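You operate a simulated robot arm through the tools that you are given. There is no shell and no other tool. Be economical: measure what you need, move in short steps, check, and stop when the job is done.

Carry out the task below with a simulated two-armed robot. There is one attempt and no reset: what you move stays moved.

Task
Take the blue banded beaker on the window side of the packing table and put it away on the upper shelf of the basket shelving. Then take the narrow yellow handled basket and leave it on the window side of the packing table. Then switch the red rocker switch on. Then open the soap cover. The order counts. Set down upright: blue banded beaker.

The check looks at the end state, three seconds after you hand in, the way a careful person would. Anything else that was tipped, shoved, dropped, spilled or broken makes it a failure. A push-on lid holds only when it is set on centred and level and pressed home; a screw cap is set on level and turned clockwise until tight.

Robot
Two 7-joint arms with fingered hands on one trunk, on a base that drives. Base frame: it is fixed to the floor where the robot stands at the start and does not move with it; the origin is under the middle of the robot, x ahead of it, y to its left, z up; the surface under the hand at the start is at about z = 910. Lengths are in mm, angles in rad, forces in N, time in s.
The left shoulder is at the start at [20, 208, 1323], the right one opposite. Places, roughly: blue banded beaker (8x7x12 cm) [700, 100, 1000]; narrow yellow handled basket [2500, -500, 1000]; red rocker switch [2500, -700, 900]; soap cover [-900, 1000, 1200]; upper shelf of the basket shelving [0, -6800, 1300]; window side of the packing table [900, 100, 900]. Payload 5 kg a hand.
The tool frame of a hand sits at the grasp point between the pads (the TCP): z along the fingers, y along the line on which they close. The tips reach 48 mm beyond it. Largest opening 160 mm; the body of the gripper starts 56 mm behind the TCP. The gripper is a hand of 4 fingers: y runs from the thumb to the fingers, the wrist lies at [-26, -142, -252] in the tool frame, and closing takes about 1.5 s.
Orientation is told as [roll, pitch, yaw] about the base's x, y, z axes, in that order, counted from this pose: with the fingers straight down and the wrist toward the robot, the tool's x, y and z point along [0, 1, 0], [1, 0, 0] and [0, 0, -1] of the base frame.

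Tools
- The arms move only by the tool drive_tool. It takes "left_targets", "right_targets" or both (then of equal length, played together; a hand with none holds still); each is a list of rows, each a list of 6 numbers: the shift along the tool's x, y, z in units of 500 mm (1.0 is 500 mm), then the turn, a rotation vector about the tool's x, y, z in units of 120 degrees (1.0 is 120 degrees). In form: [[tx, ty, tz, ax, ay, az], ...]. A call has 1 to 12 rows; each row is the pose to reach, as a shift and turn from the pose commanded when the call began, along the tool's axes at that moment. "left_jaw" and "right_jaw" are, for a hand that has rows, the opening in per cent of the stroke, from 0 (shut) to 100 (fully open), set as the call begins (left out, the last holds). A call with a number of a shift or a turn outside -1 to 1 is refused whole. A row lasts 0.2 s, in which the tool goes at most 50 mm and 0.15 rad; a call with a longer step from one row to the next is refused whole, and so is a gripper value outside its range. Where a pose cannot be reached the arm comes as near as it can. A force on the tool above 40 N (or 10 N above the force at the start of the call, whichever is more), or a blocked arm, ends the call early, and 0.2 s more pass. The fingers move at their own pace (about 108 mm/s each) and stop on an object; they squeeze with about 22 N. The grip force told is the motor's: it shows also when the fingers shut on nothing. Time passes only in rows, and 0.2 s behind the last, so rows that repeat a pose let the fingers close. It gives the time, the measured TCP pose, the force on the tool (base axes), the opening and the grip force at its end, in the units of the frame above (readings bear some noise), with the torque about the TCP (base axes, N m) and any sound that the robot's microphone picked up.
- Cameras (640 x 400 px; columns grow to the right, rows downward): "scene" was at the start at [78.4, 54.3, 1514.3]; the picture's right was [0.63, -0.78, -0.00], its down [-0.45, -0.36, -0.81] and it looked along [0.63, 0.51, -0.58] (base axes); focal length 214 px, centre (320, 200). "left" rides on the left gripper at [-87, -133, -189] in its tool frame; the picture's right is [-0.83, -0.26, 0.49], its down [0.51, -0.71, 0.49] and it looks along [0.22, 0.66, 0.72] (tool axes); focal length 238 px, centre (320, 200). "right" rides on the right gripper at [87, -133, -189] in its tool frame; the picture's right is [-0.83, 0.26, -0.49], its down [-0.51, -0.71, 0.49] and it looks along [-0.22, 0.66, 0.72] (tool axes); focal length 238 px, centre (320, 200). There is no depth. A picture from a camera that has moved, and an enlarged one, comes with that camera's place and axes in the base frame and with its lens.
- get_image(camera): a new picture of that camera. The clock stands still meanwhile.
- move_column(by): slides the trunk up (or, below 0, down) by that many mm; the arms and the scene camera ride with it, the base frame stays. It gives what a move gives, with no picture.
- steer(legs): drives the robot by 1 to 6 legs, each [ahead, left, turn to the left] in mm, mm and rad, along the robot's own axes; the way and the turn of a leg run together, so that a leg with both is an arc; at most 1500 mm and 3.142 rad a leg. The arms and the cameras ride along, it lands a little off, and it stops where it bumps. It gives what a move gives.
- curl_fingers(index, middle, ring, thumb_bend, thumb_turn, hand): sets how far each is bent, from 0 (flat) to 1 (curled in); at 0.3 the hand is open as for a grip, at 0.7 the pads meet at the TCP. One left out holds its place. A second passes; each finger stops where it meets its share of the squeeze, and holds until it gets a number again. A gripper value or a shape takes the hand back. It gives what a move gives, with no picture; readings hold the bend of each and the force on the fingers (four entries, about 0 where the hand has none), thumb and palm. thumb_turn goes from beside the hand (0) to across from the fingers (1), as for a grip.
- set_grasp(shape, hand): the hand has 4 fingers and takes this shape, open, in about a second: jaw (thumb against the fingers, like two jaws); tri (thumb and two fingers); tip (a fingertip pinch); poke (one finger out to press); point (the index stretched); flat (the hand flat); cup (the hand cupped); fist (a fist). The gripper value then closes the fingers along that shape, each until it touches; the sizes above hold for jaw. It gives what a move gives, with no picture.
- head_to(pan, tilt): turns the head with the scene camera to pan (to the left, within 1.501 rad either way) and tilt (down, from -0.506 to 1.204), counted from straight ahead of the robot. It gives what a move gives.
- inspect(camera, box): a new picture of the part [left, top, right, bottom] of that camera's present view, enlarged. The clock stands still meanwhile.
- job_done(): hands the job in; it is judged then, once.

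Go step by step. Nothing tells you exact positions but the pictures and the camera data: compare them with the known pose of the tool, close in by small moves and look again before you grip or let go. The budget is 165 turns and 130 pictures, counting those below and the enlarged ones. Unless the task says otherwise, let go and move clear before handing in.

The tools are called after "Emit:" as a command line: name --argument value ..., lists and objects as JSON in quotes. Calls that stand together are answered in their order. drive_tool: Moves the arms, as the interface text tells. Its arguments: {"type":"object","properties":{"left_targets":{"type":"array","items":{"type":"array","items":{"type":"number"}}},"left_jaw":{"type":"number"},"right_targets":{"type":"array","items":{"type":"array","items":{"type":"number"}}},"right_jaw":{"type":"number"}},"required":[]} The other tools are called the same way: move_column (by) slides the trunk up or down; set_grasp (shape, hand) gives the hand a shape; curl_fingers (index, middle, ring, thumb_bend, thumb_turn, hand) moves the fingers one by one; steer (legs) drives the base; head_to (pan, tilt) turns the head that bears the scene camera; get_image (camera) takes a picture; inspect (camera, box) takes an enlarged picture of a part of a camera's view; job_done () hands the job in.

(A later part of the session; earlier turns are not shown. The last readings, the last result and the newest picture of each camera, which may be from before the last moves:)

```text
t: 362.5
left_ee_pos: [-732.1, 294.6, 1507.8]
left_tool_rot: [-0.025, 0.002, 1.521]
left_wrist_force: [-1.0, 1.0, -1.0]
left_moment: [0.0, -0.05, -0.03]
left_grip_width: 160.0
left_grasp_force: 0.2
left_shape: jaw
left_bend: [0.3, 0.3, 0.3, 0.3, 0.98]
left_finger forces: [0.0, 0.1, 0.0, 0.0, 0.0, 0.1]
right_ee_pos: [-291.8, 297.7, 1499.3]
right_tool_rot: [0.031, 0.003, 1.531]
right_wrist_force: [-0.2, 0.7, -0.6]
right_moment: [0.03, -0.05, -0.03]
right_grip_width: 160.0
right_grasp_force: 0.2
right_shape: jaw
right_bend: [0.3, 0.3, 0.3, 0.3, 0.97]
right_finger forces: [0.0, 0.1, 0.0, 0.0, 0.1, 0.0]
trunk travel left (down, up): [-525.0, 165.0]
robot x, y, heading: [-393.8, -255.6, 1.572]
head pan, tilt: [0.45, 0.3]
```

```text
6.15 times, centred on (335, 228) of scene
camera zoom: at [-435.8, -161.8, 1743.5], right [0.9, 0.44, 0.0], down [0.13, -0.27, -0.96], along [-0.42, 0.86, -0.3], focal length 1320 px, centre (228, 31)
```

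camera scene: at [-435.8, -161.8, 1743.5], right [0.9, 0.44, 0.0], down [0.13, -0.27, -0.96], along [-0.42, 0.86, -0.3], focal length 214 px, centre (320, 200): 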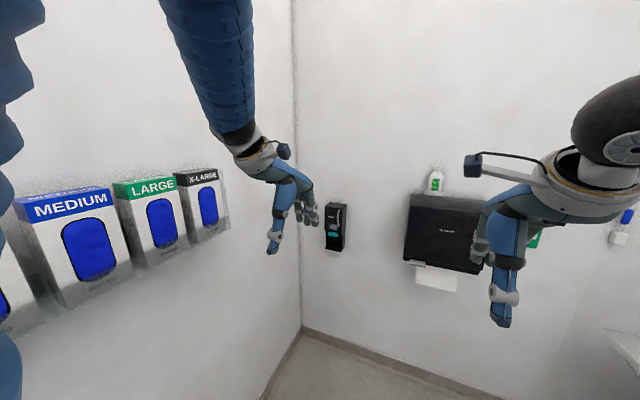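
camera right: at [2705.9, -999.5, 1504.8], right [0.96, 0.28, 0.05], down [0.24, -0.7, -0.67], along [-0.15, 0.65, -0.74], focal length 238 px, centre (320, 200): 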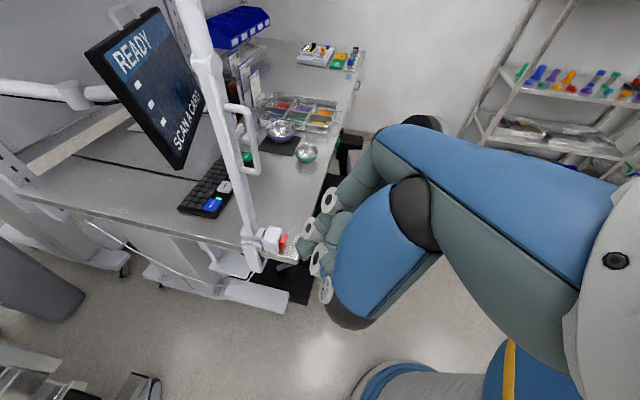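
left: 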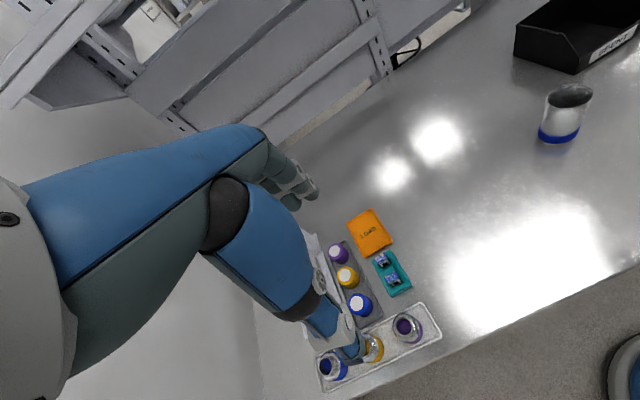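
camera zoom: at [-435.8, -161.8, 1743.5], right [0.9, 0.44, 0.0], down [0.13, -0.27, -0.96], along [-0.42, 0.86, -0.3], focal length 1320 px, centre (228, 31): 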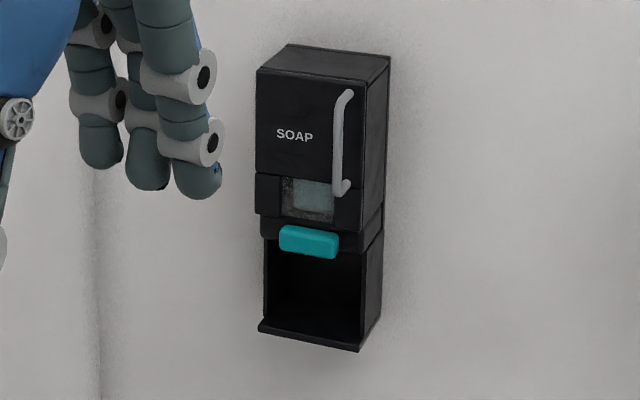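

It's a soap dispenser with a vertical bar handle at the right edge of its cover (handle ≈ (−870, 985, 1241)), hinged on the left. I'll use the left hand in a fingertip pinch, so first I move the right hand out to the right and reposition the base.

Emit:
drive_tool --right_targets '[[-0.08, -0.02, 0, 0, 0, 0], [-0.16, -0.04, 0, 0, 0, 0], [-0.24, -0.06, 0, 0, 0, 0], [-0.32, -0.08, 0, 0, 0, 0], [-0.4, -0.1, 0, 0, 0, 0], [-0.48, -0.12, 0, 0, 0, 0], [-0.56, -0.14, 0, 0, 0, 0]]'

Emit:
move_column --by 60

Emit:
steer --legs '[[280, 190, 0]]'

Emit:
set_grasp --hand "left" --shape "tip"

Emit:
drive_tool --left_targets '[[0, 0, 0.03, 0, 0, -0.068], [0, 0, 0.06, 0, 0, -0.136], [0, 0, 0.09, 0, 0, -0.204], [0, 0, 0.12, 0, 0, -0.272], [0, 0, 0.15, 0, 0, -0.34], [0, 0, 0.18, 0, 0, -0.408], [0, 0, 0.21, 0, 0, -0.476], [0, 0, 0.24, 0, 0, -0.544], [0, 0, 0.27, 0, 0, -0.612], [0, 0, 0.3, 0, 0, -0.68], [0, 0, 0.33, 0, 0, -0.748], [0, 0, 0.33, 0, 0, -0.748]]'

Emit:
drive_tool --left_targets '[[0, 0, 0, 0, -0.06, 0], [0, 0, 0, 0, -0.12, 0], [0, 0, 0, 0, -0.18, 0], [0, 0, 0, 0, -0.24, 0], [0, 0, 0, 0, -0.3, 0], [0, 0, 0, 0, -0.3, 0]]'

Emit:
get_image --camera "scene"

```text
t: 364.1
left_ee_pos: [-727.2, 293.7, 1508.4]
left_tool_rot: [-0.019, 0.004, 1.521]
left_wrist_force: [1.0, 0.0, 0.1]
left_moment: [0.02, 0.15, 0.03]
left_grip_width: 159.9
left_grasp_force: 0.0
left_shape: jaw
left_bend: [0.3, 0.3, 0.3, 0.3, 0.98]
left_finger forces: [0.1, 0.0, 0.0, 0.1, 0.1, 0.1]
right_ee_pos: [-8.2, 214.9, 1487.5]
right_tool_rot: [0.034, 0.002, 1.53]
right_wrist_force: [1.7, -0.2, -0.8]
right_moment: [0.02, 0.18, -0.01]
right_grip_width: 160.1
right_grasp_force: 0.1
right_shape: jaw
right_bend: [0.3, 0.3, 0.3, 0.3, 0.98]
right_finger forces: [0.0, 0.1, 0.1, 0.0, 0.0, 0.0]
trunk travel left (down, up): [-525.0, 165.0]
robot x, y, heading: [-396.1, -257.1, 1.571]
head pan, tilt: [0.45, 0.3]
```

```text
t: 365.1
left_ee_pos: [-731.4, 294.6, 1568.5]
left_tool_rot: [-0.022, 0.006, 1.522]
left_wrist_force: [0.1, -0.4, -0.2]
left_moment: [0.0, -0.01, 0.0]
left_grip_width: 159.8
left_grasp_force: 0.1
left_shape: jaw
left_bend: [0.3, 0.3, 0.3, 0.3, 0.98]
left_finger forces: [0.0, 0.1, 0.0, 0.0, 0.1, 0.1]
right_ee_pos: [-12.4, 216.0, 1549.3]
right_tool_rot: [0.031, 0.0, 1.529]
right_wrist_force: [0.3, 0.2, -0.2]
right_moment: [0.03, 0.02, -0.03]
right_grip_width: 159.9
right_grasp_force: 0.1
right_shape: jaw
right_bend: [0.3, 0.3, 0.3, 0.3, 0.98]
right_finger forces: [0.0, 0.0, 0.0, 0.0, 0.0, 0.0]
trunk travel left (down, up): [-585.0, 105.0]
robot x, y, heading: [-394.7, -255.3, 1.571]
head pan, tilt: [0.45, 0.3]
```

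```text
t: 367.3
left_ee_pos: [-918.7, 576.8, 1568.4]
left_tool_rot: [-0.024, 0.002, 1.52]
left_wrist_force: [0.3, -0.4, -0.1]
left_moment: [-0.01, -0.01, 0.01]
left_grip_width: 160.1
left_grasp_force: 0.1
left_shape: jaw
left_bend: [0.3, 0.3, 0.3, 0.3, 0.98]
left_finger forces: [0.0, 0.0, 0.0, 0.0, 0.0, 0.0]
right_ee_pos: [-199.9, 496.2, 1549.0]
right_tool_rot: [0.032, 0.001, 1.528]
right_wrist_force: [0.8, -0.1, -0.3]
right_moment: [0.02, 0.02, -0.02]
right_grip_width: 160.2
right_grasp_force: 0.0
right_shape: jaw
right_bend: [0.3, 0.3, 0.3, 0.3, 0.98]
right_finger forces: [0.0, 0.1, 0.0, 0.0, 0.0, 0.0]
trunk travel left (down, up): [-585.0, 105.0]
robot x, y, heading: [-584.4, 27.8, 1.565]
head pan, tilt: [0.45, 0.3]
```

```text
t: 368.2
left_ee_pos: [-919.8, 576.7, 1568.3]
left_tool_rot: [-0.022, 0.003, 1.52]
left_wrist_force: [-0.2, -0.2, 0.2]
left_moment: [0.0, 0.02, 0.02]
left_grip_width: 159.9
left_grasp_force: 0.1
left_shape: tip
left_bend: [0.3, 0.98, 0.99, 0.3, 0.98]
left_finger forces: [0.0, 0.1, 0.1, 0.1, 0.1, 0.0]
right_ee_pos: [-200.1, 498.2, 1549.2]
right_tool_rot: [0.032, 0.001, 1.527]
right_wrist_force: [0.8, 0.5, 0.0]
right_moment: [0.0, 0.01, -0.01]
right_grip_width: 159.7
right_grasp_force: 0.0
right_shape: jaw
right_bend: [0.3, 0.3, 0.3, 0.3, 0.98]
right_finger forces: [0.0, 0.0, 0.1, 0.1, 0.1, 0.0]
trunk travel left (down, up): [-585.0, 105.0]
robot x, y, heading: [-583.8, 28.4, 1.566]
head pan, tilt: [0.45, 0.3]
```

```text
t: 370.1
left_ee_pos: [-978.8, 558.1, 1370.8]
left_tool_rot: [-0.078, -0.038, 2.581]
left_wrist_force: [0.2, 2.6, 1.7]
left_moment: [-0.37, 0.0, 0.02]
left_grip_width: 159.5
left_grasp_force: 0.0
left_shape: tip
left_bend: [0.3, 0.98, 0.99, 0.3, 0.98]
left_finger forces: [0.0, 0.0, 0.0, 0.1, 0.1, 0.0]
left hand out of reach, approached as far as the arm can: row 1, 2, 3, 4, 5, 6, 7, 8
right_ee_pos: [-201.1, 498.9, 1548.9]
right_tool_rot: [0.032, 0.003, 1.527]
right_wrist_force: [-1.9, -0.2, -2.2]
right_moment: [0.08, -0.05, -0.05]
right_grip_width: 160.1
right_grasp_force: 0.0
right_shape: jaw
right_bend: [0.3, 0.3, 0.3, 0.3, 0.98]
right_finger forces: [0.1, 0.0, 0.0, 0.1, 0.1, 0.1]
trunk travel left (down, up): [-585.0, 105.0]
robot x, y, heading: [-581.1, 24.1, 1.566]
head pan, tilt: [0.45, 0.3]
stopped in row 9 (left hand): the force on the tool passed its limit at 74 N (the readings are from after the stop); the commanded pose is now the measured one
```

```text
t: 371.7
left_ee_pos: [-815.9, 774.1, 1395.1]
left_tool_rot: [-0.78, -0.098, 2.334]
left_wrist_force: [-13.0, 4.0, -3.6]
left_moment: [0.08, -0.76, -0.96]
left_grip_width: 160.0
left_grasp_force: 0.0
left_shape: tip
left_bend: [0.3, 0.98, 0.99, 0.3, 0.97]
left_finger forces: [0.0, 0.0, 0.1, 0.1, 0.0, 0.0]
left hand out of reach, approached as far as the arm can: row 3, 4, 5, 6
right_ee_pos: [-121.1, 475.5, 1532.2]
right_tool_rot: [0.179, 0.025, 1.395]
right_wrist_force: [-3.5, -3.5, -0.3]
right_moment: [0.63, -0.14, 0.05]
right_grip_width: 160.0
right_grasp_force: 0.0
right_shape: jaw
right_bend: [0.3, 0.3, 0.3, 0.3, 0.97]
right_finger forces: [0.0, 0.1, 0.0, 0.0, 0.1, 0.1]
trunk travel left (down, up): [-585.0, 105.0]
robot x, y, heading: [-564.8, 100.5, 1.37]
head pan, tilt: [0.45, 0.3]
stopped in row 6 (left hand): the arm was blocked; the commanded pose is now the measured one
```

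```text
24 pictures are left
camera scene: at [-445.3, 172.8, 1811.7], right [0.97, 0.25, -0.07], down [0.0, -0.27, -0.96], along [-0.26, 0.93, -0.26], focal length 214 px, centre (320, 200)
```

scene: 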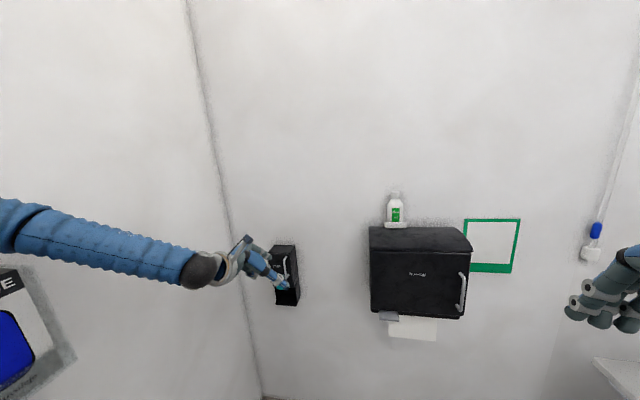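

The left elbow pushed against the left wall and shoved the base. I immediately move the base right to relieve it and look.

Emit:
steer --legs '[[-60, -200, 0]]'

Emit:
get_image --camera "scene"

```text
t: 372.4
left_ee_pos: [-835.6, 887.6, 1278.7]
left_tool_rot: [-0.796, 0.151, 2.294]
left_wrist_force: [0.0, 3.1, 9.2]
left_moment: [-0.76, 0.63, -0.13]
left_grip_width: 159.4
left_grasp_force: 0.0
left_shape: tip
left_bend: [0.3, 0.98, 0.99, 0.3, 0.97]
left_finger forces: [0.1, 0.0, 0.0, 0.0, 0.0, 0.0]
right_ee_pos: [-204.7, 511.5, 1547.0]
right_tool_rot: [0.185, 0.047, 1.242]
right_wrist_force: [7.4, -4.8, -8.1]
right_moment: [0.67, 1.1, 0.12]
right_grip_width: 160.1
right_grasp_force: 0.1
right_shape: jaw
right_bend: [0.3, 0.3, 0.3, 0.3, 0.97]
right_finger forces: [0.1, 0.0, 0.0, 0.0, 0.1, 0.0]
trunk travel left (down, up): [-585.0, 105.0]
robot x, y, heading: [-535.6, 159.9, 1.233]
head pan, tilt: [0.45, 0.3]
stopped in leg 1: the robot was blocked; the commanded pose is now the measured one
```

```text
23 pictures are left
camera scene: at [-463.1, 228.1, 1808.0], right [0.99, 0.11, -0.04], down [-0.01, -0.28, -0.96], along [-0.12, 0.95, -0.27], focal length 214 px, centre (320, 200)
```

scene: 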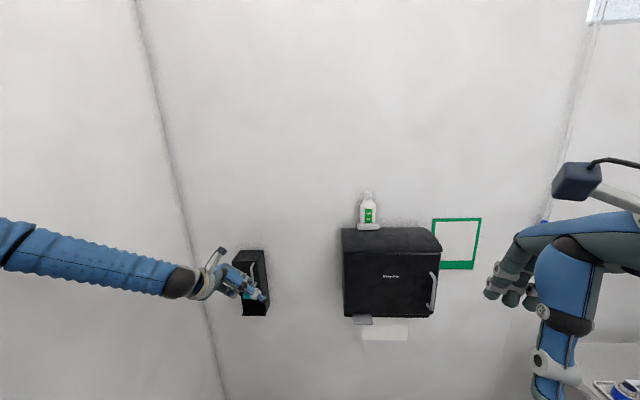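

Emit:
head_to --pan 1.2 --tilt 0.4

Emit:
get_image --camera "scene"

```text
t: 373.6
left_ee_pos: [-819.8, 880.7, 1282.4]
left_tool_rot: [-0.79, 0.142, 2.27]
left_wrist_force: [0.1, -0.3, -0.2]
left_moment: [-0.02, 0.02, -0.01]
left_grip_width: 160.0
left_grasp_force: 0.0
left_shape: tip
left_bend: [0.3, 0.98, 0.99, 0.3, 0.97]
left_finger forces: [0.0, 0.1, 0.0, 0.0, 0.0, 0.0]
right_ee_pos: [-195.9, 506.1, 1544.6]
right_tool_rot: [0.152, 0.041, 1.248]
right_wrist_force: [-1.2, 0.0, 1.1]
right_moment: [0.06, -0.05, -0.05]
right_grip_width: 159.9
right_grasp_force: 0.2
right_shape: jaw
right_bend: [0.3, 0.3, 0.3, 0.3, 0.98]
right_finger forces: [0.0, 0.0, 0.0, 0.1, 0.1, 0.1]
trunk travel left (down, up): [-585.0, 105.0]
robot x, y, heading: [-539.3, 156.9, 1.223]
head pan, tilt: [1.201, 0.4]
```

```text
22 pictures are left
camera scene: at [-524.9, 195.1, 1801.5], right [0.65, 0.76, -0.02], down [0.25, -0.24, -0.94], along [-0.71, 0.61, -0.35], focal length 214 px, centre (320, 200)
```

scene: 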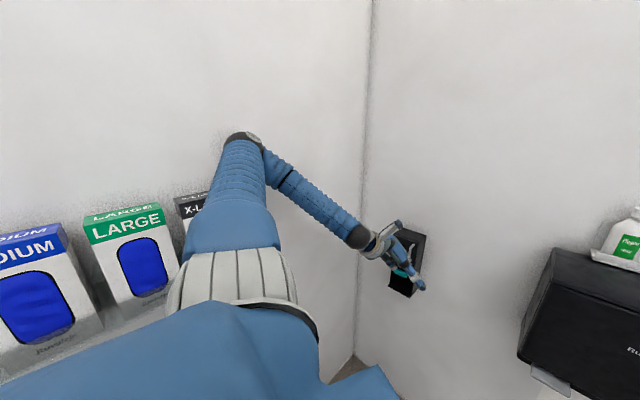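

The elbow rests on the wall just ahead of the glove boxes. I move purely +x, away from the wall.

Emit:
steer --legs '[[68, -188, 0]]'

Emit:
get_image --camera "scene"

```text
t: 374.3
left_ee_pos: [-874.1, 890.5, 1211.9]
left_tool_rot: [-0.773, 0.27, 2.32]
left_wrist_force: [4.9, -0.7, 3.5]
left_moment: [-0.13, 0.58, 0.35]
left_grip_width: 159.7
left_grasp_force: 0.0
left_shape: tip
left_bend: [0.3, 0.98, 0.99, 0.3, 0.97]
left_finger forces: [0.0, 0.0, 0.0, 0.1, 0.1, 0.0]
right_ee_pos: [-259.1, 532.4, 1541.1]
right_tool_rot: [0.093, 0.05, 1.238]
right_wrist_force: [11.2, 0.0, -4.1]
right_moment: [0.01, 1.11, 0.13]
right_grip_width: 159.6
right_grasp_force: 0.0
right_shape: jaw
right_bend: [0.3, 0.3, 0.3, 0.3, 0.98]
right_finger forces: [0.0, 0.1, 0.0, 0.0, 0.0, 0.0]
trunk travel left (down, up): [-585.0, 105.0]
robot x, y, heading: [-516.5, 157.5, 1.216]
head pan, tilt: [1.201, 0.4]
stopped in leg 1: the robot was blocked; the commanded pose is now the measured one
```

```text
21 pictures are left
camera scene: at [-523.4, 203.8, 1799.9], right [0.66, 0.75, -0.01], down [0.26, -0.25, -0.93], along [-0.7, 0.61, -0.36], focal length 214 px, centre (320, 200)
```

scene: 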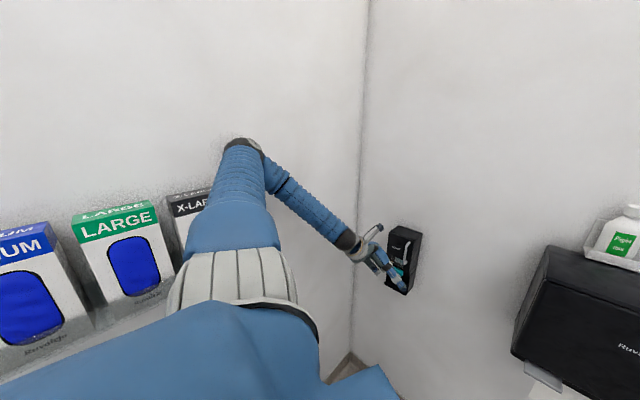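

The left arm itself is jammed against the wall. I pull the left hand back, up and to the right to free the elbow.

Emit:
drive_tool --left_targets '[[-0.025, -0.08, -0.008, 0, 0, 0], [-0.05, -0.16, -0.015, 0, 0, 0], [-0.075, -0.24, -0.022, 0, 0, 0], [-0.1, -0.32, -0.03, 0, 0, 0], [-0.125, -0.4, -0.037, 0, 0, 0], [-0.15, -0.48, -0.044, 0, 0, 0], [-0.172, -0.554, -0.051, 0, 0, 0], [-0.172, -0.554, -0.051, 0, 0, 0]]'

Emit:
get_image --camera "scene"

```text
t: 376.3
left_ee_pos: [-702.4, 790.1, 1357.3]
left_tool_rot: [-0.795, 0.244, 2.321]
left_wrist_force: [2.6, -4.0, -0.6]
left_moment: [0.3, 0.18, 0.47]
left_grip_width: 160.2
left_grasp_force: 0.0
left_shape: tip
left_bend: [0.3, 0.98, 0.99, 0.3, 0.97]
left_finger forces: [0.1, 0.0, 0.0, 0.0, 0.1, 0.0]
left hand out of reach, approached as far as the arm can: row 1, 2, 3, 4, 5, 6, 7, 8
right_ee_pos: [-286.7, 531.8, 1542.5]
right_tool_rot: [0.086, 0.047, 1.271]
right_wrist_force: [0.6, 0.2, -0.5]
right_moment: [-0.19, 0.11, 0.05]
right_grip_width: 159.9
right_grasp_force: 0.1
right_shape: jaw
right_bend: [0.3, 0.3, 0.3, 0.3, 0.97]
right_finger forces: [0.1, 0.0, 0.1, 0.0, 0.0, 0.0]
trunk travel left (down, up): [-585.0, 105.0]
robot x, y, heading: [-517.3, 143.6, 1.245]
head pan, tilt: [1.201, 0.4]
stopped in row 8 (left hand): the arm was blocked; the commanded pose is now the measured one
```

```text
20 pictures are left
camera scene: at [-554.6, 196.4, 1796.0], right [0.64, 0.77, -0.01], down [0.28, -0.24, -0.93], along [-0.72, 0.59, -0.37], focal length 214 px, centre (320, 200)
```

scene: 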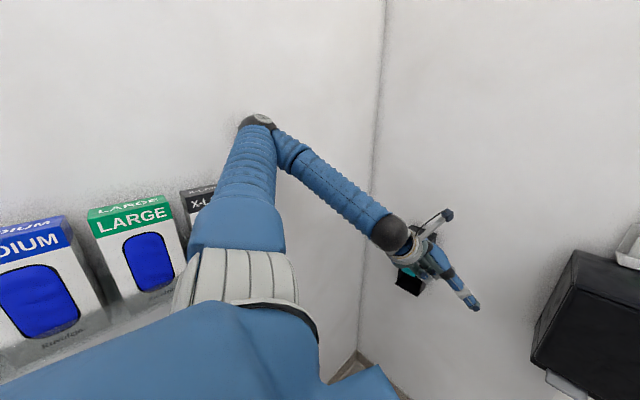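

Emit:
steer --legs '[[60, -190, 0]]'

Emit:
steer --legs '[[60, -190, 0]]'

Emit:
steer --legs '[[60, -190, 0]]'

```text
t: 377.9
left_ee_pos: [-538.8, 787.2, 1349.1]
left_tool_rot: [-0.797, 0.259, 2.332]
left_wrist_force: [-0.4, 0.8, -0.1]
left_moment: [-0.01, -0.11, -0.07]
left_grip_width: 159.7
left_grasp_force: 0.1
left_shape: tip
left_bend: [0.3, 0.98, 0.99, 0.3, 0.97]
left_finger forces: [0.0, 0.0, 0.1, 0.0, 0.1, 0.0]
right_ee_pos: [-120.8, 537.8, 1545.5]
right_tool_rot: [0.071, 0.044, 1.285]
right_wrist_force: [-0.4, -0.2, -0.2]
right_moment: [0.02, -0.11, 0.02]
right_grip_width: 160.0
right_grasp_force: 0.0
right_shape: jaw
right_bend: [0.3, 0.3, 0.3, 0.3, 0.97]
right_finger forces: [0.0, 0.0, 0.0, 0.0, 0.0, 0.1]
trunk travel left (down, up): [-585.0, 105.0]
robot x, y, heading: [-325.9, 139.8, 1.264]
head pan, tilt: [1.201, 0.4]
```

```text
t: 379.5
left_ee_pos: [-341.1, 788.9, 1348.5]
left_tool_rot: [-0.797, 0.261, 2.331]
left_wrist_force: [-1.0, -0.4, -0.3]
left_moment: [0.01, -0.05, -0.05]
left_grip_width: 159.8
left_grasp_force: 0.0
left_shape: tip
left_bend: [0.3, 0.98, 0.99, 0.3, 0.97]
left_finger forces: [0.0, 0.0, 0.0, 0.0, 0.1, 0.1]
right_ee_pos: [77.9, 537.0, 1544.8]
right_tool_rot: [0.072, 0.048, 1.284]
right_wrist_force: [-0.6, 0.1, 0.6]
right_moment: [0.03, -0.01, -0.06]
right_grip_width: 159.8
right_grasp_force: 0.0
right_shape: jaw
right_bend: [0.3, 0.3, 0.3, 0.3, 0.97]
right_finger forces: [0.1, 0.1, 0.0, 0.1, 0.0, 0.1]
trunk travel left (down, up): [-585.0, 105.0]
robot x, y, heading: [-131.7, 133.3, 1.265]
head pan, tilt: [1.201, 0.4]
```

```text
t: 381.1
left_ee_pos: [-139.7, 787.1, 1349.0]
left_tool_rot: [-0.798, 0.259, 2.332]
left_wrist_force: [-0.4, -0.2, -0.2]
left_moment: [0.0, -0.08, -0.05]
left_grip_width: 160.2
left_grasp_force: 0.1
left_shape: tip
left_bend: [0.3, 0.98, 0.99, 0.3, 0.97]
left_finger forces: [0.0, 0.1, 0.1, 0.1, 0.1, 0.0]
right_ee_pos: [278.1, 535.3, 1543.9]
right_tool_rot: [0.071, 0.047, 1.284]
right_wrist_force: [-0.7, 0.3, 0.7]
right_moment: [-0.05, -0.08, -0.01]
right_grip_width: 159.9
right_grasp_force: 0.1
right_shape: jaw
right_bend: [0.3, 0.3, 0.3, 0.3, 0.97]
right_finger forces: [0.1, 0.0, 0.0, 0.1, 0.0, 0.1]
trunk travel left (down, up): [-585.0, 105.0]
robot x, y, heading: [69.9, 133.9, 1.262]
head pan, tilt: [1.201, 0.4]
```

The arm is free. I first move the right hand out to the side and rear (so it won't hit the towel dispenser), keeping clear of everything.

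Emit:
drive_tool --right_targets '[[-0.075, -0.046, 0, 0, 0, 0], [-0.15, -0.092, 0, 0, 0, 0], [-0.225, -0.138, 0, 0, 0, 0], [-0.3, -0.184, 0, 0, 0, 0], [-0.375, -0.23, 0, 0, 0, 0], [-0.45, -0.276, 0, 0, 0, 0], [-0.525, -0.322, 0, 0, 0, 0], [-0.6, -0.368, 0, 0, 0, 0], [-0.675, -0.414, 0, 0, 0, 0], [-0.75, -0.46, 0, 0, 0, 0], [-0.825, -0.506, 0, 0, 0, 0], [-0.9, -0.55, 0, 0, 0, 0]]'

Emit:
head_to --pan 0 --tilt 0.4

Emit:
get_image --camera "scene"

```text
t: 383.7
left_ee_pos: [-137.4, 787.4, 1350.8]
left_tool_rot: [-0.795, 0.26, 2.332]
left_wrist_force: [0.0, -0.9, 0.5]
left_moment: [0.01, 0.03, 0.0]
left_grip_width: 160.0
left_grasp_force: 0.0
left_shape: tip
left_bend: [0.3, 0.98, 0.99, 0.3, 0.97]
left_finger forces: [0.0, 0.0, 0.0, 0.0, 0.1, 0.0]
right_ee_pos: [632.5, 143.2, 1522.2]
right_tool_rot: [0.074, 0.044, 1.284]
right_wrist_force: [0.7, -0.7, -0.8]
right_moment: [-0.01, 0.05, 0.06]
right_grip_width: 159.9
right_grasp_force: 0.0
right_shape: jaw
right_bend: [0.3, 0.3, 0.3, 0.3, 0.97]
right_finger forces: [0.1, 0.1, 0.0, 0.0, 0.0, 0.0]
right hand out of reach, approached as far as the arm can: row 3, 4, 5, 6, 7, 8, 9, 10, 11
trunk travel left (down, up): [-585.0, 105.0]
robot x, y, heading: [71.6, 133.4, 1.261]
head pan, tilt: [1.201, 0.4]
```

```text
t: 385.1
left_ee_pos: [-137.2, 787.2, 1351.0]
left_tool_rot: [-0.796, 0.258, 2.332]
left_wrist_force: [-0.3, -0.3, 0.7]
left_moment: [0.03, -0.03, 0.0]
left_grip_width: 159.9
left_grasp_force: 0.1
left_shape: tip
left_bend: [0.3, 0.98, 0.99, 0.3, 0.97]
left_finger forces: [0.0, 0.0, 0.0, 0.0, 0.1, 0.0]
right_ee_pos: [631.6, 143.9, 1524.4]
right_tool_rot: [0.073, 0.044, 1.285]
right_wrist_force: [-0.1, 0.4, 0.2]
right_moment: [-0.03, -0.03, 0.0]
right_grip_width: 159.7
right_grasp_force: 0.1
right_shape: jaw
right_bend: [0.3, 0.3, 0.3, 0.3, 0.97]
right_finger forces: [0.0, 0.0, 0.1, 0.0, 0.0, 0.1]
trunk travel left (down, up): [-585.0, 105.0]
robot x, y, heading: [65.8, 135.5, 1.264]
head pan, tilt: [0.0, 0.4]
```

```text
19 pictures are left
camera scene: at [101.2, 233.2, 1794.3], right [0.95, -0.3, 0.0], down [-0.12, -0.37, -0.92], along [0.28, 0.88, -0.39], focal length 214 px, centre (320, 200)
```

scene: 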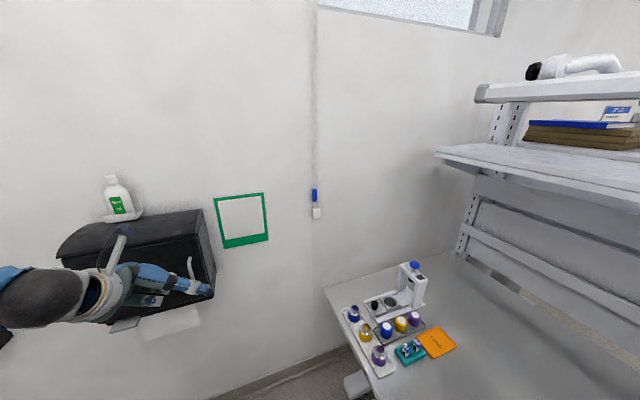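

I turn to heading ≈2.05, shift toward the dispenser, and straighten the left hand there in free space.

Emit:
steer --legs '[[0, 0, 0.786], [180, 180, 0]]'

Emit:
drive_tool --left_targets '[[0, 0, 0, -0.044, 0, 0.045], [0, 0, 0, -0.087, 0, 0.089], [0, 0, 0, -0.087, 0, 0.089]]'

Emit:
head_to --pan 0.3 --tilt 0.5

Emit:
get_image --camera "scene"

```text
t: 389.0
left_ee_pos: [-778.4, 527.6, 1351.1]
left_tool_rot: [-0.795, 0.257, 3.115]
left_wrist_force: [0.3, 0.4, 0.8]
left_moment: [-0.02, 0.0, 0.04]
left_grip_width: 160.0
left_grasp_force: 0.2
left_shape: tip
left_bend: [0.3, 0.98, 0.99, 0.3, 0.97]
left_finger forces: [0.1, 0.1, 0.1, 0.1, 0.1, 0.0]
right_ee_pos: [222.7, 614.6, 1524.0]
right_tool_rot: [0.074, 0.046, 2.069]
right_wrist_force: [-0.1, -0.9, -0.6]
right_moment: [0.04, 0.03, 0.0]
right_grip_width: 160.1
right_grasp_force: 0.1
right_shape: jaw
right_bend: [0.3, 0.3, 0.3, 0.3, 0.97]
right_finger forces: [0.0, 0.0, 0.0, 0.1, 0.0, 0.0]
trunk travel left (down, up): [-585.0, 105.0]
robot x, y, heading: [-174.7, 215.0, 2.046]
head pan, tilt: [0.0, 0.4]
```

```text
t: 389.8
left_ee_pos: [-792.7, 541.4, 1347.0]
left_tool_rot: [-0.797, -0.003, 3.116]
left_wrist_force: [-0.1, -0.9, 1.1]
left_moment: [0.04, -0.01, -0.01]
left_grip_width: 159.9
left_grasp_force: 0.0
left_shape: tip
left_bend: [0.3, 0.98, 0.99, 0.3, 0.97]
left_finger forces: [0.0, 0.0, 0.1, 0.1, 0.0, 0.1]
left hand out of reach, approached as far as the arm can: row 1, 2, 3
right_ee_pos: [221.7, 612.5, 1523.3]
right_tool_rot: [0.072, 0.046, 2.069]
right_wrist_force: [0.8, -1.0, 0.2]
right_moment: [0.09, 0.04, -0.03]
right_grip_width: 159.9
right_grasp_force: 0.0
right_shape: jaw
right_bend: [0.3, 0.3, 0.3, 0.3, 0.97]
right_finger forces: [0.1, 0.0, 0.0, 0.1, 0.0, 0.0]
trunk travel left (down, up): [-585.0, 105.0]
robot x, y, heading: [-171.7, 212.5, 2.043]
head pan, tilt: [0.0, 0.4]
```

```text
t: 390.6
left_ee_pos: [-793.1, 541.5, 1345.5]
left_tool_rot: [-0.795, 0.0, 3.116]
left_wrist_force: [-0.7, 0.1, 0.2]
left_moment: [-0.03, -0.01, 0.05]
left_grip_width: 159.6
left_grasp_force: 0.2
left_shape: tip
left_bend: [0.3, 0.98, 0.99, 0.3, 0.97]
left_finger forces: [0.0, 0.0, 0.0, 0.0, 0.1, 0.0]
right_ee_pos: [221.9, 614.6, 1524.3]
right_tool_rot: [0.073, 0.045, 2.067]
right_wrist_force: [0.0, 0.2, 0.1]
right_moment: [-0.02, -0.02, 0.0]
right_grip_width: 160.0
right_grasp_force: 0.2
right_shape: jaw
right_bend: [0.3, 0.3, 0.3, 0.3, 0.97]
right_finger forces: [0.0, 0.1, 0.0, 0.0, 0.0, 0.1]
trunk travel left (down, up): [-585.0, 105.0]
robot x, y, heading: [-169.5, 211.6, 2.044]
head pan, tilt: [0.3, 0.499]
```

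```text
18 pictures are left
camera scene: at [-240.2, 286.4, 1785.2], right [0.71, 0.7, 0.0], down [0.33, -0.34, -0.88], along [-0.61, 0.63, -0.48], focal length 214 px, centre (320, 200)
```

scene: 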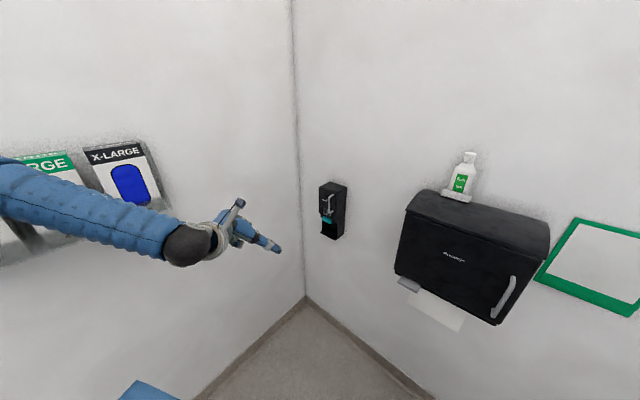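

The hand is oriented well and the dispenser is in view. I zoom on it to fix the handle's position.

Emit:
inspect --camera "scene" --box '[305, 170, 360, 250]'

Emit:
get_image --camera "left"

```text
5.00 times, centred on (332, 210) of scene
camera zoom: at [-240.2, 286.4, 1785.2], right [0.71, 0.7, 0.0], down [0.33, -0.34, -0.88], along [-0.61, 0.63, -0.48], focal length 1072 px, centre (258, 150)
```

zoom: 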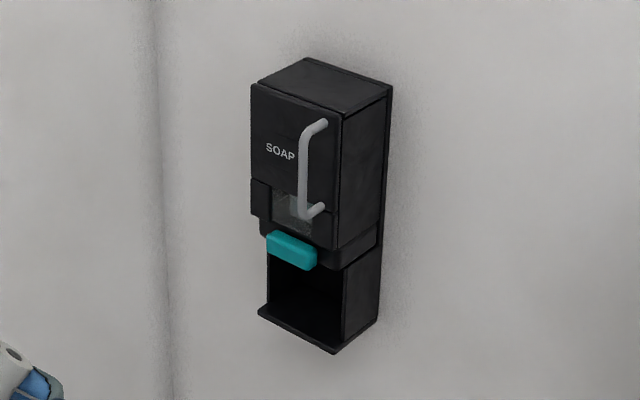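

```text
16 pictures are left
camera left: at [-661.7, 463.7, 1539.5], right [0.28, 0.92, 0.26], down [0.71, -0.02, -0.71], along [-0.65, 0.38, -0.66], focal length 238 px, centre (320, 200)
```

left: 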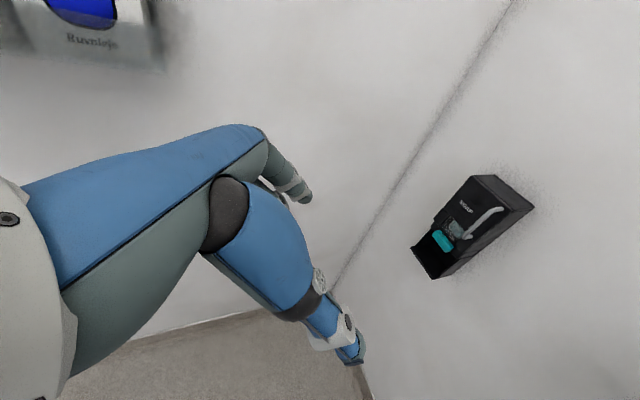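

Handle bar ≈ (−880, 1016, 1230), standing ~23 mm off the cover. I drive the base so the hand comes ~130 mm in front of it.

Emit:
steer --legs '[[330, -78, 0]]'

Emit:
inspect --camera "left" --box '[260, 100, 520, 380]'

```text
t: 392.8
left_ee_pos: [-876.8, 869.3, 1344.6]
left_tool_rot: [-0.797, -0.001, 3.118]
left_wrist_force: [0.4, 0.2, -1.1]
left_moment: [0.0, 0.0, 0.01]
left_grip_width: 159.9
left_grasp_force: 0.1
left_shape: tip
left_bend: [0.3, 0.98, 0.99, 0.3, 0.97]
left_finger forces: [0.1, 0.0, 0.0, 0.0, 0.1, 0.1]
right_ee_pos: [140.0, 941.9, 1523.6]
right_tool_rot: [0.074, 0.046, 2.069]
right_wrist_force: [-0.8, -0.1, -0.3]
right_moment: [-0.01, 0.03, 0.04]
right_grip_width: 159.9
right_grasp_force: 0.1
right_shape: jaw
right_bend: [0.3, 0.3, 0.3, 0.3, 0.97]
right_finger forces: [0.0, 0.1, 0.0, 0.0, 0.1, 0.1]
trunk travel left (down, up): [-585.0, 105.0]
robot x, y, heading: [-250.2, 537.8, 2.052]
head pan, tilt: [0.3, 0.499]
```

```text
1.43 times, centred on (390, 240) of left
camera zoom: at [-743.9, 790.8, 1539.5], right [0.28, 0.92, 0.26], down [0.71, -0.02, -0.71], along [-0.65, 0.38, -0.66], focal length 340 px, centre (220, 143)
```

zoom: 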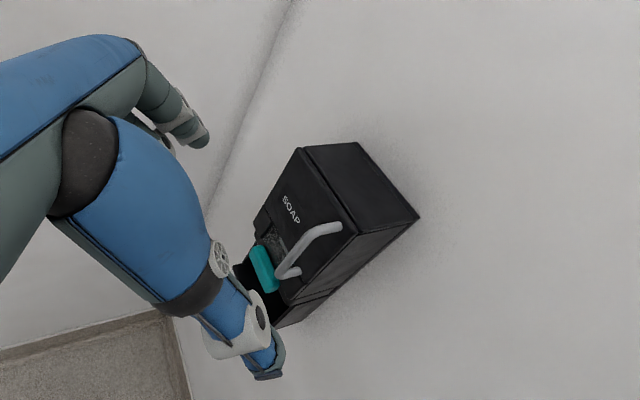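

The bar is at (−880, 1012), z 1170–1270. The approach is purely along the fingers; I go most of the way and check.

Emit:
drive_tool --left_targets '[[0.002, 0.01, 0.07, 0, 0, 0], [0.003, 0.01, 0.14, 0, 0, 0], [0.004, 0.01, 0.2, 0, 0, 0], [0.004, 0.01, 0.25, 0, 0, 0], [0.004, 0.01, 0.25, 0, 0, 0]]'

Emit:
inspect --camera "left" --box '[260, 100, 480, 380]'

Emit:
inspect --camera "scene" --box '[230, 180, 380, 320]'

```text
t: 394.0
left_ee_pos: [-878.3, 957.6, 1260.3]
left_tool_rot: [-0.785, 0.004, 3.119]
left_wrist_force: [0.7, -0.5, 0.6]
left_moment: [0.01, 0.04, 0.01]
left_grip_width: 159.9
left_grasp_force: 0.1
left_shape: tip
left_bend: [0.3, 0.98, 0.99, 0.3, 0.97]
left_finger forces: [0.0, 0.0, 0.1, 0.1, 0.0, 0.1]
left hand out of reach, approached as far as the arm can: row 4, 5
right_ee_pos: [139.0, 942.3, 1523.6]
right_tool_rot: [0.072, 0.046, 2.068]
right_wrist_force: [0.0, -0.6, 0.2]
right_moment: [0.06, 0.0, -0.03]
right_grip_width: 159.7
right_grasp_force: 0.0
right_shape: jaw
right_bend: [0.3, 0.3, 0.3, 0.3, 0.97]
right_finger forces: [0.0, 0.0, 0.0, 0.0, 0.0, 0.1]
trunk travel left (down, up): [-585.0, 105.0]
robot x, y, heading: [-253.1, 538.1, 2.046]
head pan, tilt: [0.3, 0.499]
```

```text
1.43 times, centred on (370, 240) of left
camera zoom: at [-747.1, 882.4, 1455.4], right [0.28, 0.93, 0.25], down [0.71, -0.03, -0.7], along [-0.65, 0.37, -0.67], focal length 340 px, centre (249, 143)
```

zoom: 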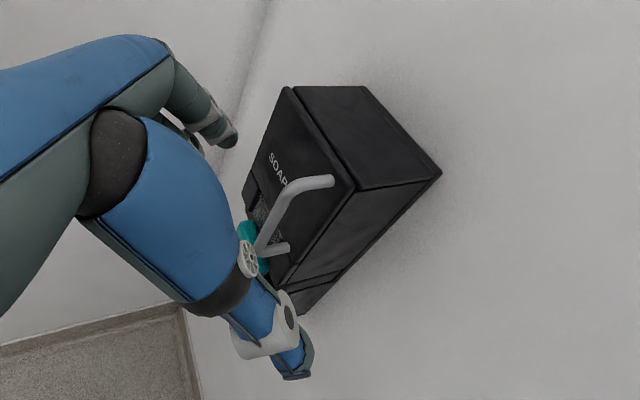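

```text
2.86 times, centred on (305, 250) of scene
camera zoom: at [-322.1, 612.9, 1785.3], right [0.71, 0.7, 0.0], down [0.34, -0.34, -0.88], along [-0.62, 0.63, -0.48], focal length 613 px, centre (363, 57)
```

zoom: 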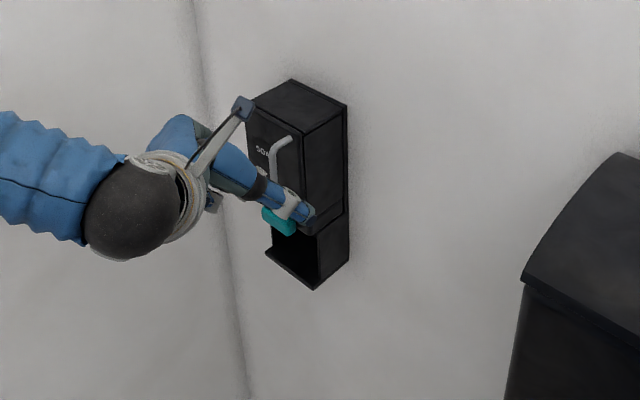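

The pinch point is about 20 mm short of the bar. I advance the base 19 mm and close gently.

Emit:
steer --legs '[[19, -6, 0]]'

Emit:
drive_tool --left_targets '[[0, 0, 0, 0, 0, 0], [0, 0, 0, 0, 0, 0], [0, 0, 0, 0, 0, 0], [0, 0, 0, 0, 0, 0], [0, 0, 0, 0, 0, 0], [0, 0, 0, 0, 0, 0], [0, 0, 0, 0, 0, 0], [0, 0, 0, 0, 0, 0], [0, 0, 0, 0, 0, 0]]' --left_jaw 0

Emit:
inspect --camera "left" --box '[260, 100, 480, 380]'

```text
t: 394.8
left_ee_pos: [-880.2, 973.1, 1261.8]
left_tool_rot: [-0.787, 0.003, 3.121]
left_wrist_force: [0.6, -1.3, 0.4]
left_moment: [0.09, 0.02, -0.04]
left_grip_width: 160.0
left_grasp_force: 0.1
left_shape: tip
left_bend: [0.3, 0.98, 0.99, 0.3, 0.97]
left_finger forces: [0.0, 0.0, 0.0, 0.1, 0.0, 0.0]
right_ee_pos: [136.3, 957.6, 1525.4]
right_tool_rot: [0.073, 0.042, 2.069]
right_wrist_force: [0.2, -1.3, -0.6]
right_moment: [0.21, 0.01, -0.06]
right_grip_width: 160.0
right_grasp_force: 0.0
right_shape: jaw
right_bend: [0.3, 0.3, 0.3, 0.3, 0.97]
right_finger forces: [0.0, 0.1, 0.0, 0.1, 0.0, 0.0]
trunk travel left (down, up): [-585.0, 105.0]
robot x, y, heading: [-255.8, 558.4, 2.05]
head pan, tilt: [0.3, 0.499]
```

```text
t: 396.8
left_ee_pos: [-881.4, 976.2, 1258.9]
left_tool_rot: [-0.786, 0.005, 3.12]
left_wrist_force: [-0.4, 0.6, -2.0]
left_moment: [-0.04, -0.03, 0.03]
left_grip_width: 4.3
left_grasp_force: 22.1
left_shape: tip
left_bend: [0.7, 1.0, 1.0, 0.74, 1.0]
left_finger forces: [17.9, 0.0, 0.0, 0.1, 19.1, 0.0]
right_ee_pos: [135.5, 959.8, 1523.1]
right_tool_rot: [0.073, 0.046, 2.067]
right_wrist_force: [-0.1, -0.6, 0.9]
right_moment: [0.0, -0.03, -0.01]
right_grip_width: 159.7
right_grasp_force: 0.0
right_shape: jaw
right_bend: [0.3, 0.3, 0.3, 0.3, 0.97]
right_finger forces: [0.0, 0.0, 0.0, 0.1, 0.0, 0.0]
trunk travel left (down, up): [-585.0, 105.0]
robot x, y, heading: [-254.9, 559.8, 2.052]
head pan, tilt: [0.3, 0.499]
```

```text
1.43 times, centred on (370, 240) of left
camera zoom: at [-751.1, 901.4, 1454.8], right [0.28, 0.93, 0.25], down [0.71, -0.03, -0.7], along [-0.65, 0.37, -0.67], focal length 340 px, centre (249, 143)
```

zoom: 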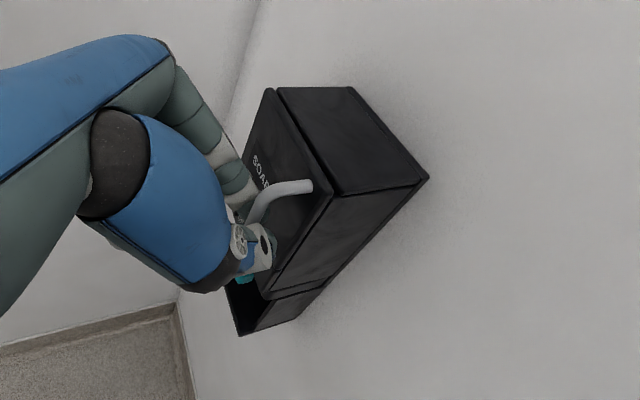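

The fingers closed round the bar. I pull gently 35 mm and see whether the cover follows.

Emit:
drive_tool --left_targets '[[0.015, 0, -0.015, 0, 0, 0], [0.03, 0.003, -0.03, 0, 0, 0], [0.05, 0.008, -0.05, 0, 0, 0], [0.05, 0.008, -0.05, 0, 0, 0]]'

Emit:
inspect --camera "left" --box '[260, 100, 480, 380]'

```text
t: 397.8
left_ee_pos: [-889.6, 947.9, 1264.4]
left_tool_rot: [-0.772, 0.013, 3.124]
left_wrist_force: [-12.3, 8.5, -26.5]
left_moment: [-0.43, 0.23, 0.3]
left_grip_width: 3.1
left_grasp_force: 22.1
left_shape: tip
left_bend: [0.7, 1.0, 1.0, 0.75, 1.0]
left_finger forces: [24.8, 0.0, 0.0, 0.0, 10.5, 0.1]
left hand out of reach, approached as far as the arm can: row 2, 3, 4
right_ee_pos: [133.2, 963.4, 1523.5]
right_tool_rot: [0.072, 0.045, 2.069]
right_wrist_force: [0.5, -0.2, 0.3]
right_moment: [-0.03, -0.03, -0.01]
right_grip_width: 159.9
right_grasp_force: 0.1
right_shape: jaw
right_bend: [0.3, 0.3, 0.3, 0.3, 0.97]
right_finger forces: [0.0, 0.0, 0.1, 0.0, 0.1, 0.0]
trunk travel left (down, up): [-585.0, 105.0]
robot x, y, heading: [-258.7, 557.3, 2.043]
head pan, tilt: [0.3, 0.499]
```

```text
1.43 times, centred on (370, 240) of left
camera zoom: at [-759.6, 875.6, 1462.3], right [0.27, 0.93, 0.24], down [0.72, -0.03, -0.7], along [-0.64, 0.36, -0.68], focal length 340 px, centre (249, 143)
```

zoom: 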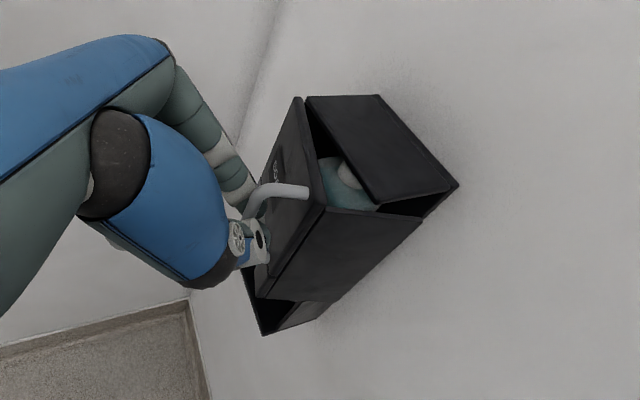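

The cover swings open about its left edge. I keep following its arc: a bit lower, then left using the base.

Emit:
drive_tool --left_targets '[[0.008, 0.03, 0.008, 0, 0, 0], [0.016, 0.06, 0.004, 0, 0, 0], [0.024, 0.08, -0.004, 0, 0, 0], [0.03, 0.1, -0.012, 0, 0, 0], [0.03, 0.1, -0.012, 0, 0, 0]]'

Emit:
inspect --camera "left" --box '[240, 80, 500, 380]'

```text
t: 399.0
left_ee_pos: [-938.7, 938.8, 1275.1]
left_tool_rot: [-0.781, 0.005, 3.123]
left_wrist_force: [1.0, -6.4, 8.4]
left_moment: [0.07, -0.06, 0.36]
left_grip_width: 1.9
left_grasp_force: 22.2
left_shape: tip
left_bend: [0.7, 1.0, 1.0, 0.75, 1.0]
left_finger forces: [0.1, 0.1, 0.0, 0.0, 1.5, 0.1]
left hand out of reach, approached as far as the arm can: row 1, 2, 3, 4, 5
right_ee_pos: [137.7, 962.1, 1524.0]
right_tool_rot: [0.075, 0.045, 2.069]
right_wrist_force: [2.0, 1.8, -0.9]
right_moment: [-0.12, 0.09, 0.02]
right_grip_width: 159.7
right_grasp_force: 0.1
right_shape: jaw
right_bend: [0.3, 0.3, 0.3, 0.3, 0.97]
right_finger forces: [0.1, 0.1, 0.1, 0.0, 0.0, 0.1]
trunk travel left (down, up): [-585.0, 105.0]
robot x, y, heading: [-259.0, 561.3, 2.047]
head pan, tilt: [0.3, 0.499]
```

```text
1.33 times, centred on (370, 230) of left
camera zoom: at [-807.9, 864.7, 1471.0], right [0.27, 0.93, 0.24], down [0.71, -0.03, -0.7], along [-0.65, 0.37, -0.67], focal length 318 px, centre (253, 160)
```

zoom: 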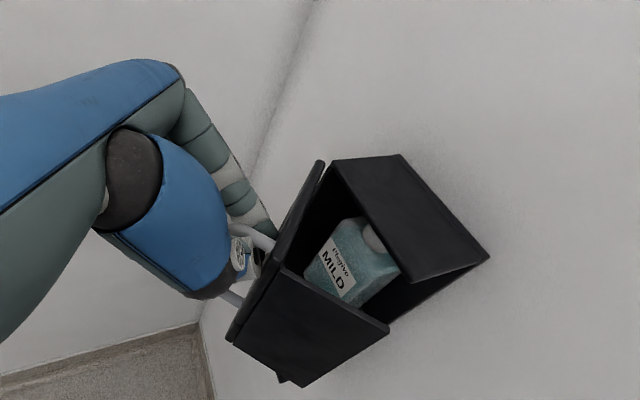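

The cover is about half open with the soap bag visible. I continue the arc further left.

Emit:
drive_tool --left_targets '[[0, 0.03, 0, 0, 0, 0], [-0.003, 0.06, 0.003, 0, 0, 0], [-0.008, 0.09, 0.008, 0, 0, 0], [-0.014, 0.12, 0.014, 0, 0, 0], [-0.014, 0.12, 0.014, 0, 0, 0]]'

Emit:
inspect --camera "left" --box '[240, 80, 540, 400]'

```text
t: 399.4
left_ee_pos: [-950.6, 933.3, 1276.1]
left_tool_rot: [-0.781, 0.008, 3.119]
left_wrist_force: [11.0, -20.5, -8.5]
left_moment: [0.02, 0.15, -0.52]
left_grip_width: 2.7
left_grasp_force: 22.1
left_shape: tip
left_bend: [0.7, 1.0, 1.0, 0.75, 1.0]
left_finger forces: [0.0, 0.0, 0.1, 0.1, 21.7, 0.0]
right_ee_pos: [133.4, 958.5, 1525.4]
right_tool_rot: [0.072, 0.044, 2.069]
right_wrist_force: [-1.0, -0.1, 0.0]
right_moment: [0.0, -0.11, -0.03]
right_grip_width: 159.9
right_grasp_force: 0.1
right_shape: jaw
right_bend: [0.3, 0.3, 0.3, 0.3, 0.97]
right_finger forces: [0.0, 0.0, 0.0, 0.0, 0.0, 0.0]
trunk travel left (down, up): [-585.0, 105.0]
robot x, y, heading: [-256.2, 559.5, 2.05]
head pan, tilt: [0.3, 0.499]
stopped in row 2 (left hand): the force on the tool passed its limit at 47 N (the readings are from after the stop); the commanded pose is now the measured one
```

```text
1.25 times, centred on (390, 240) of left
camera zoom: at [-821.7, 859.4, 1472.6], right [0.28, 0.93, 0.25], down [0.71, -0.03, -0.7], along [-0.64, 0.37, -0.67], focal length 298 px, centre (232, 150)
```

zoom: 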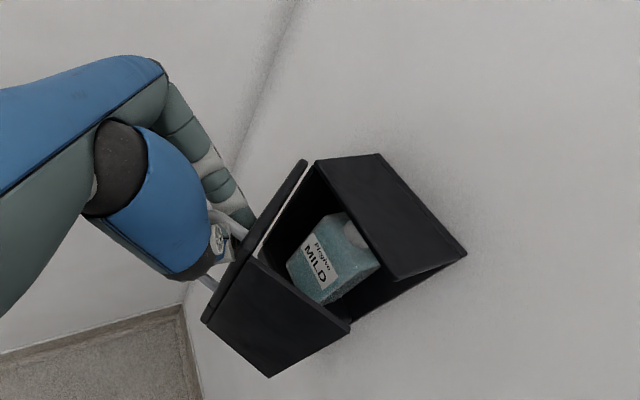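

The thumb is wedged between bar and cover. I open only the index finger, then back the hand straight out.

Emit:
curl_fingers --hand "left" --index 0.2

Emit:
drive_tool --left_targets '[[0, -0.008, -0.04, 0, 0, 0], [0, -0.008, -0.1, 0, 0, 0], [0, -0.008, -0.18, 0, 0, 0], [0, -0.008, -0.26, 0, 0, 0], [0, -0.008, -0.32, 0, 0, 0]]'

Emit:
inspect --camera "scene" --box '[200, 150, 400, 320]'

```text
t: 400.4
left_ee_pos: [-951.0, 936.4, 1277.7]
left_tool_rot: [-0.786, 0.004, 3.119]
left_wrist_force: [15.3, -26.8, -23.6]
left_moment: [0.14, 0.36, -0.67]
left_grip_width: 118.4
left_grasp_force: 21.2
left_shape: fingers
left_bend: [0.2, 1.0, 1.0, 0.75, 1.0]
left_finger forces: [0.0, 0.0, 0.0, 0.0, 42.3, 0.0]
right_ee_pos: [135.3, 958.7, 1523.7]
right_tool_rot: [0.073, 0.043, 2.071]
right_wrist_force: [0.0, -0.1, 0.0]
right_moment: [0.03, -0.03, -0.02]
right_grip_width: 159.8
right_grasp_force: 0.1
right_shape: jaw
right_bend: [0.3, 0.3, 0.3, 0.3, 0.97]
right_finger forces: [0.0, 0.0, 0.0, 0.0, 0.1, 0.0]
trunk travel left (down, up): [-585.0, 105.0]
robot x, y, heading: [-254.0, 560.6, 2.045]
head pan, tilt: [0.3, 0.499]
```

```text
t: 401.6
left_ee_pos: [-949.1, 825.1, 1395.4]
left_tool_rot: [-0.79, 0.001, 3.119]
left_wrist_force: [0.7, -1.2, -0.1]
left_moment: [-0.02, 0.07, 0.06]
left_grip_width: 101.5
left_grasp_force: 0.0
left_shape: fingers
left_bend: [0.2, 1.0, 1.0, 0.79, 1.0]
left_finger forces: [0.0, 0.0, 0.0, 0.1, 0.0, 0.0]
right_ee_pos: [137.0, 959.2, 1524.3]
right_tool_rot: [0.074, 0.043, 2.069]
right_wrist_force: [1.0, -1.6, 0.0]
right_moment: [0.11, 0.09, -0.08]
right_grip_width: 159.9
right_grasp_force: 0.0
right_shape: jaw
right_bend: [0.3, 0.3, 0.3, 0.3, 0.97]
right_finger forces: [0.1, 0.0, 0.0, 0.1, 0.0, 0.0]
trunk travel left (down, up): [-585.0, 105.0]
robot x, y, heading: [-256.5, 557.9, 2.047]
head pan, tilt: [0.3, 0.499]
```

```text
2.35 times, centred on (300, 235) of scene
camera zoom: at [-323.8, 630.2, 1785.4], right [0.71, 0.7, 0.0], down [0.33, -0.34, -0.88], along [-0.62, 0.63, -0.48], focal length 505 px, centre (367, 118)
```

zoom: 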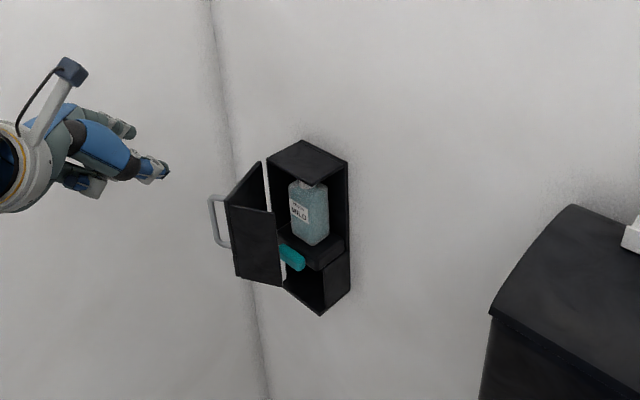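

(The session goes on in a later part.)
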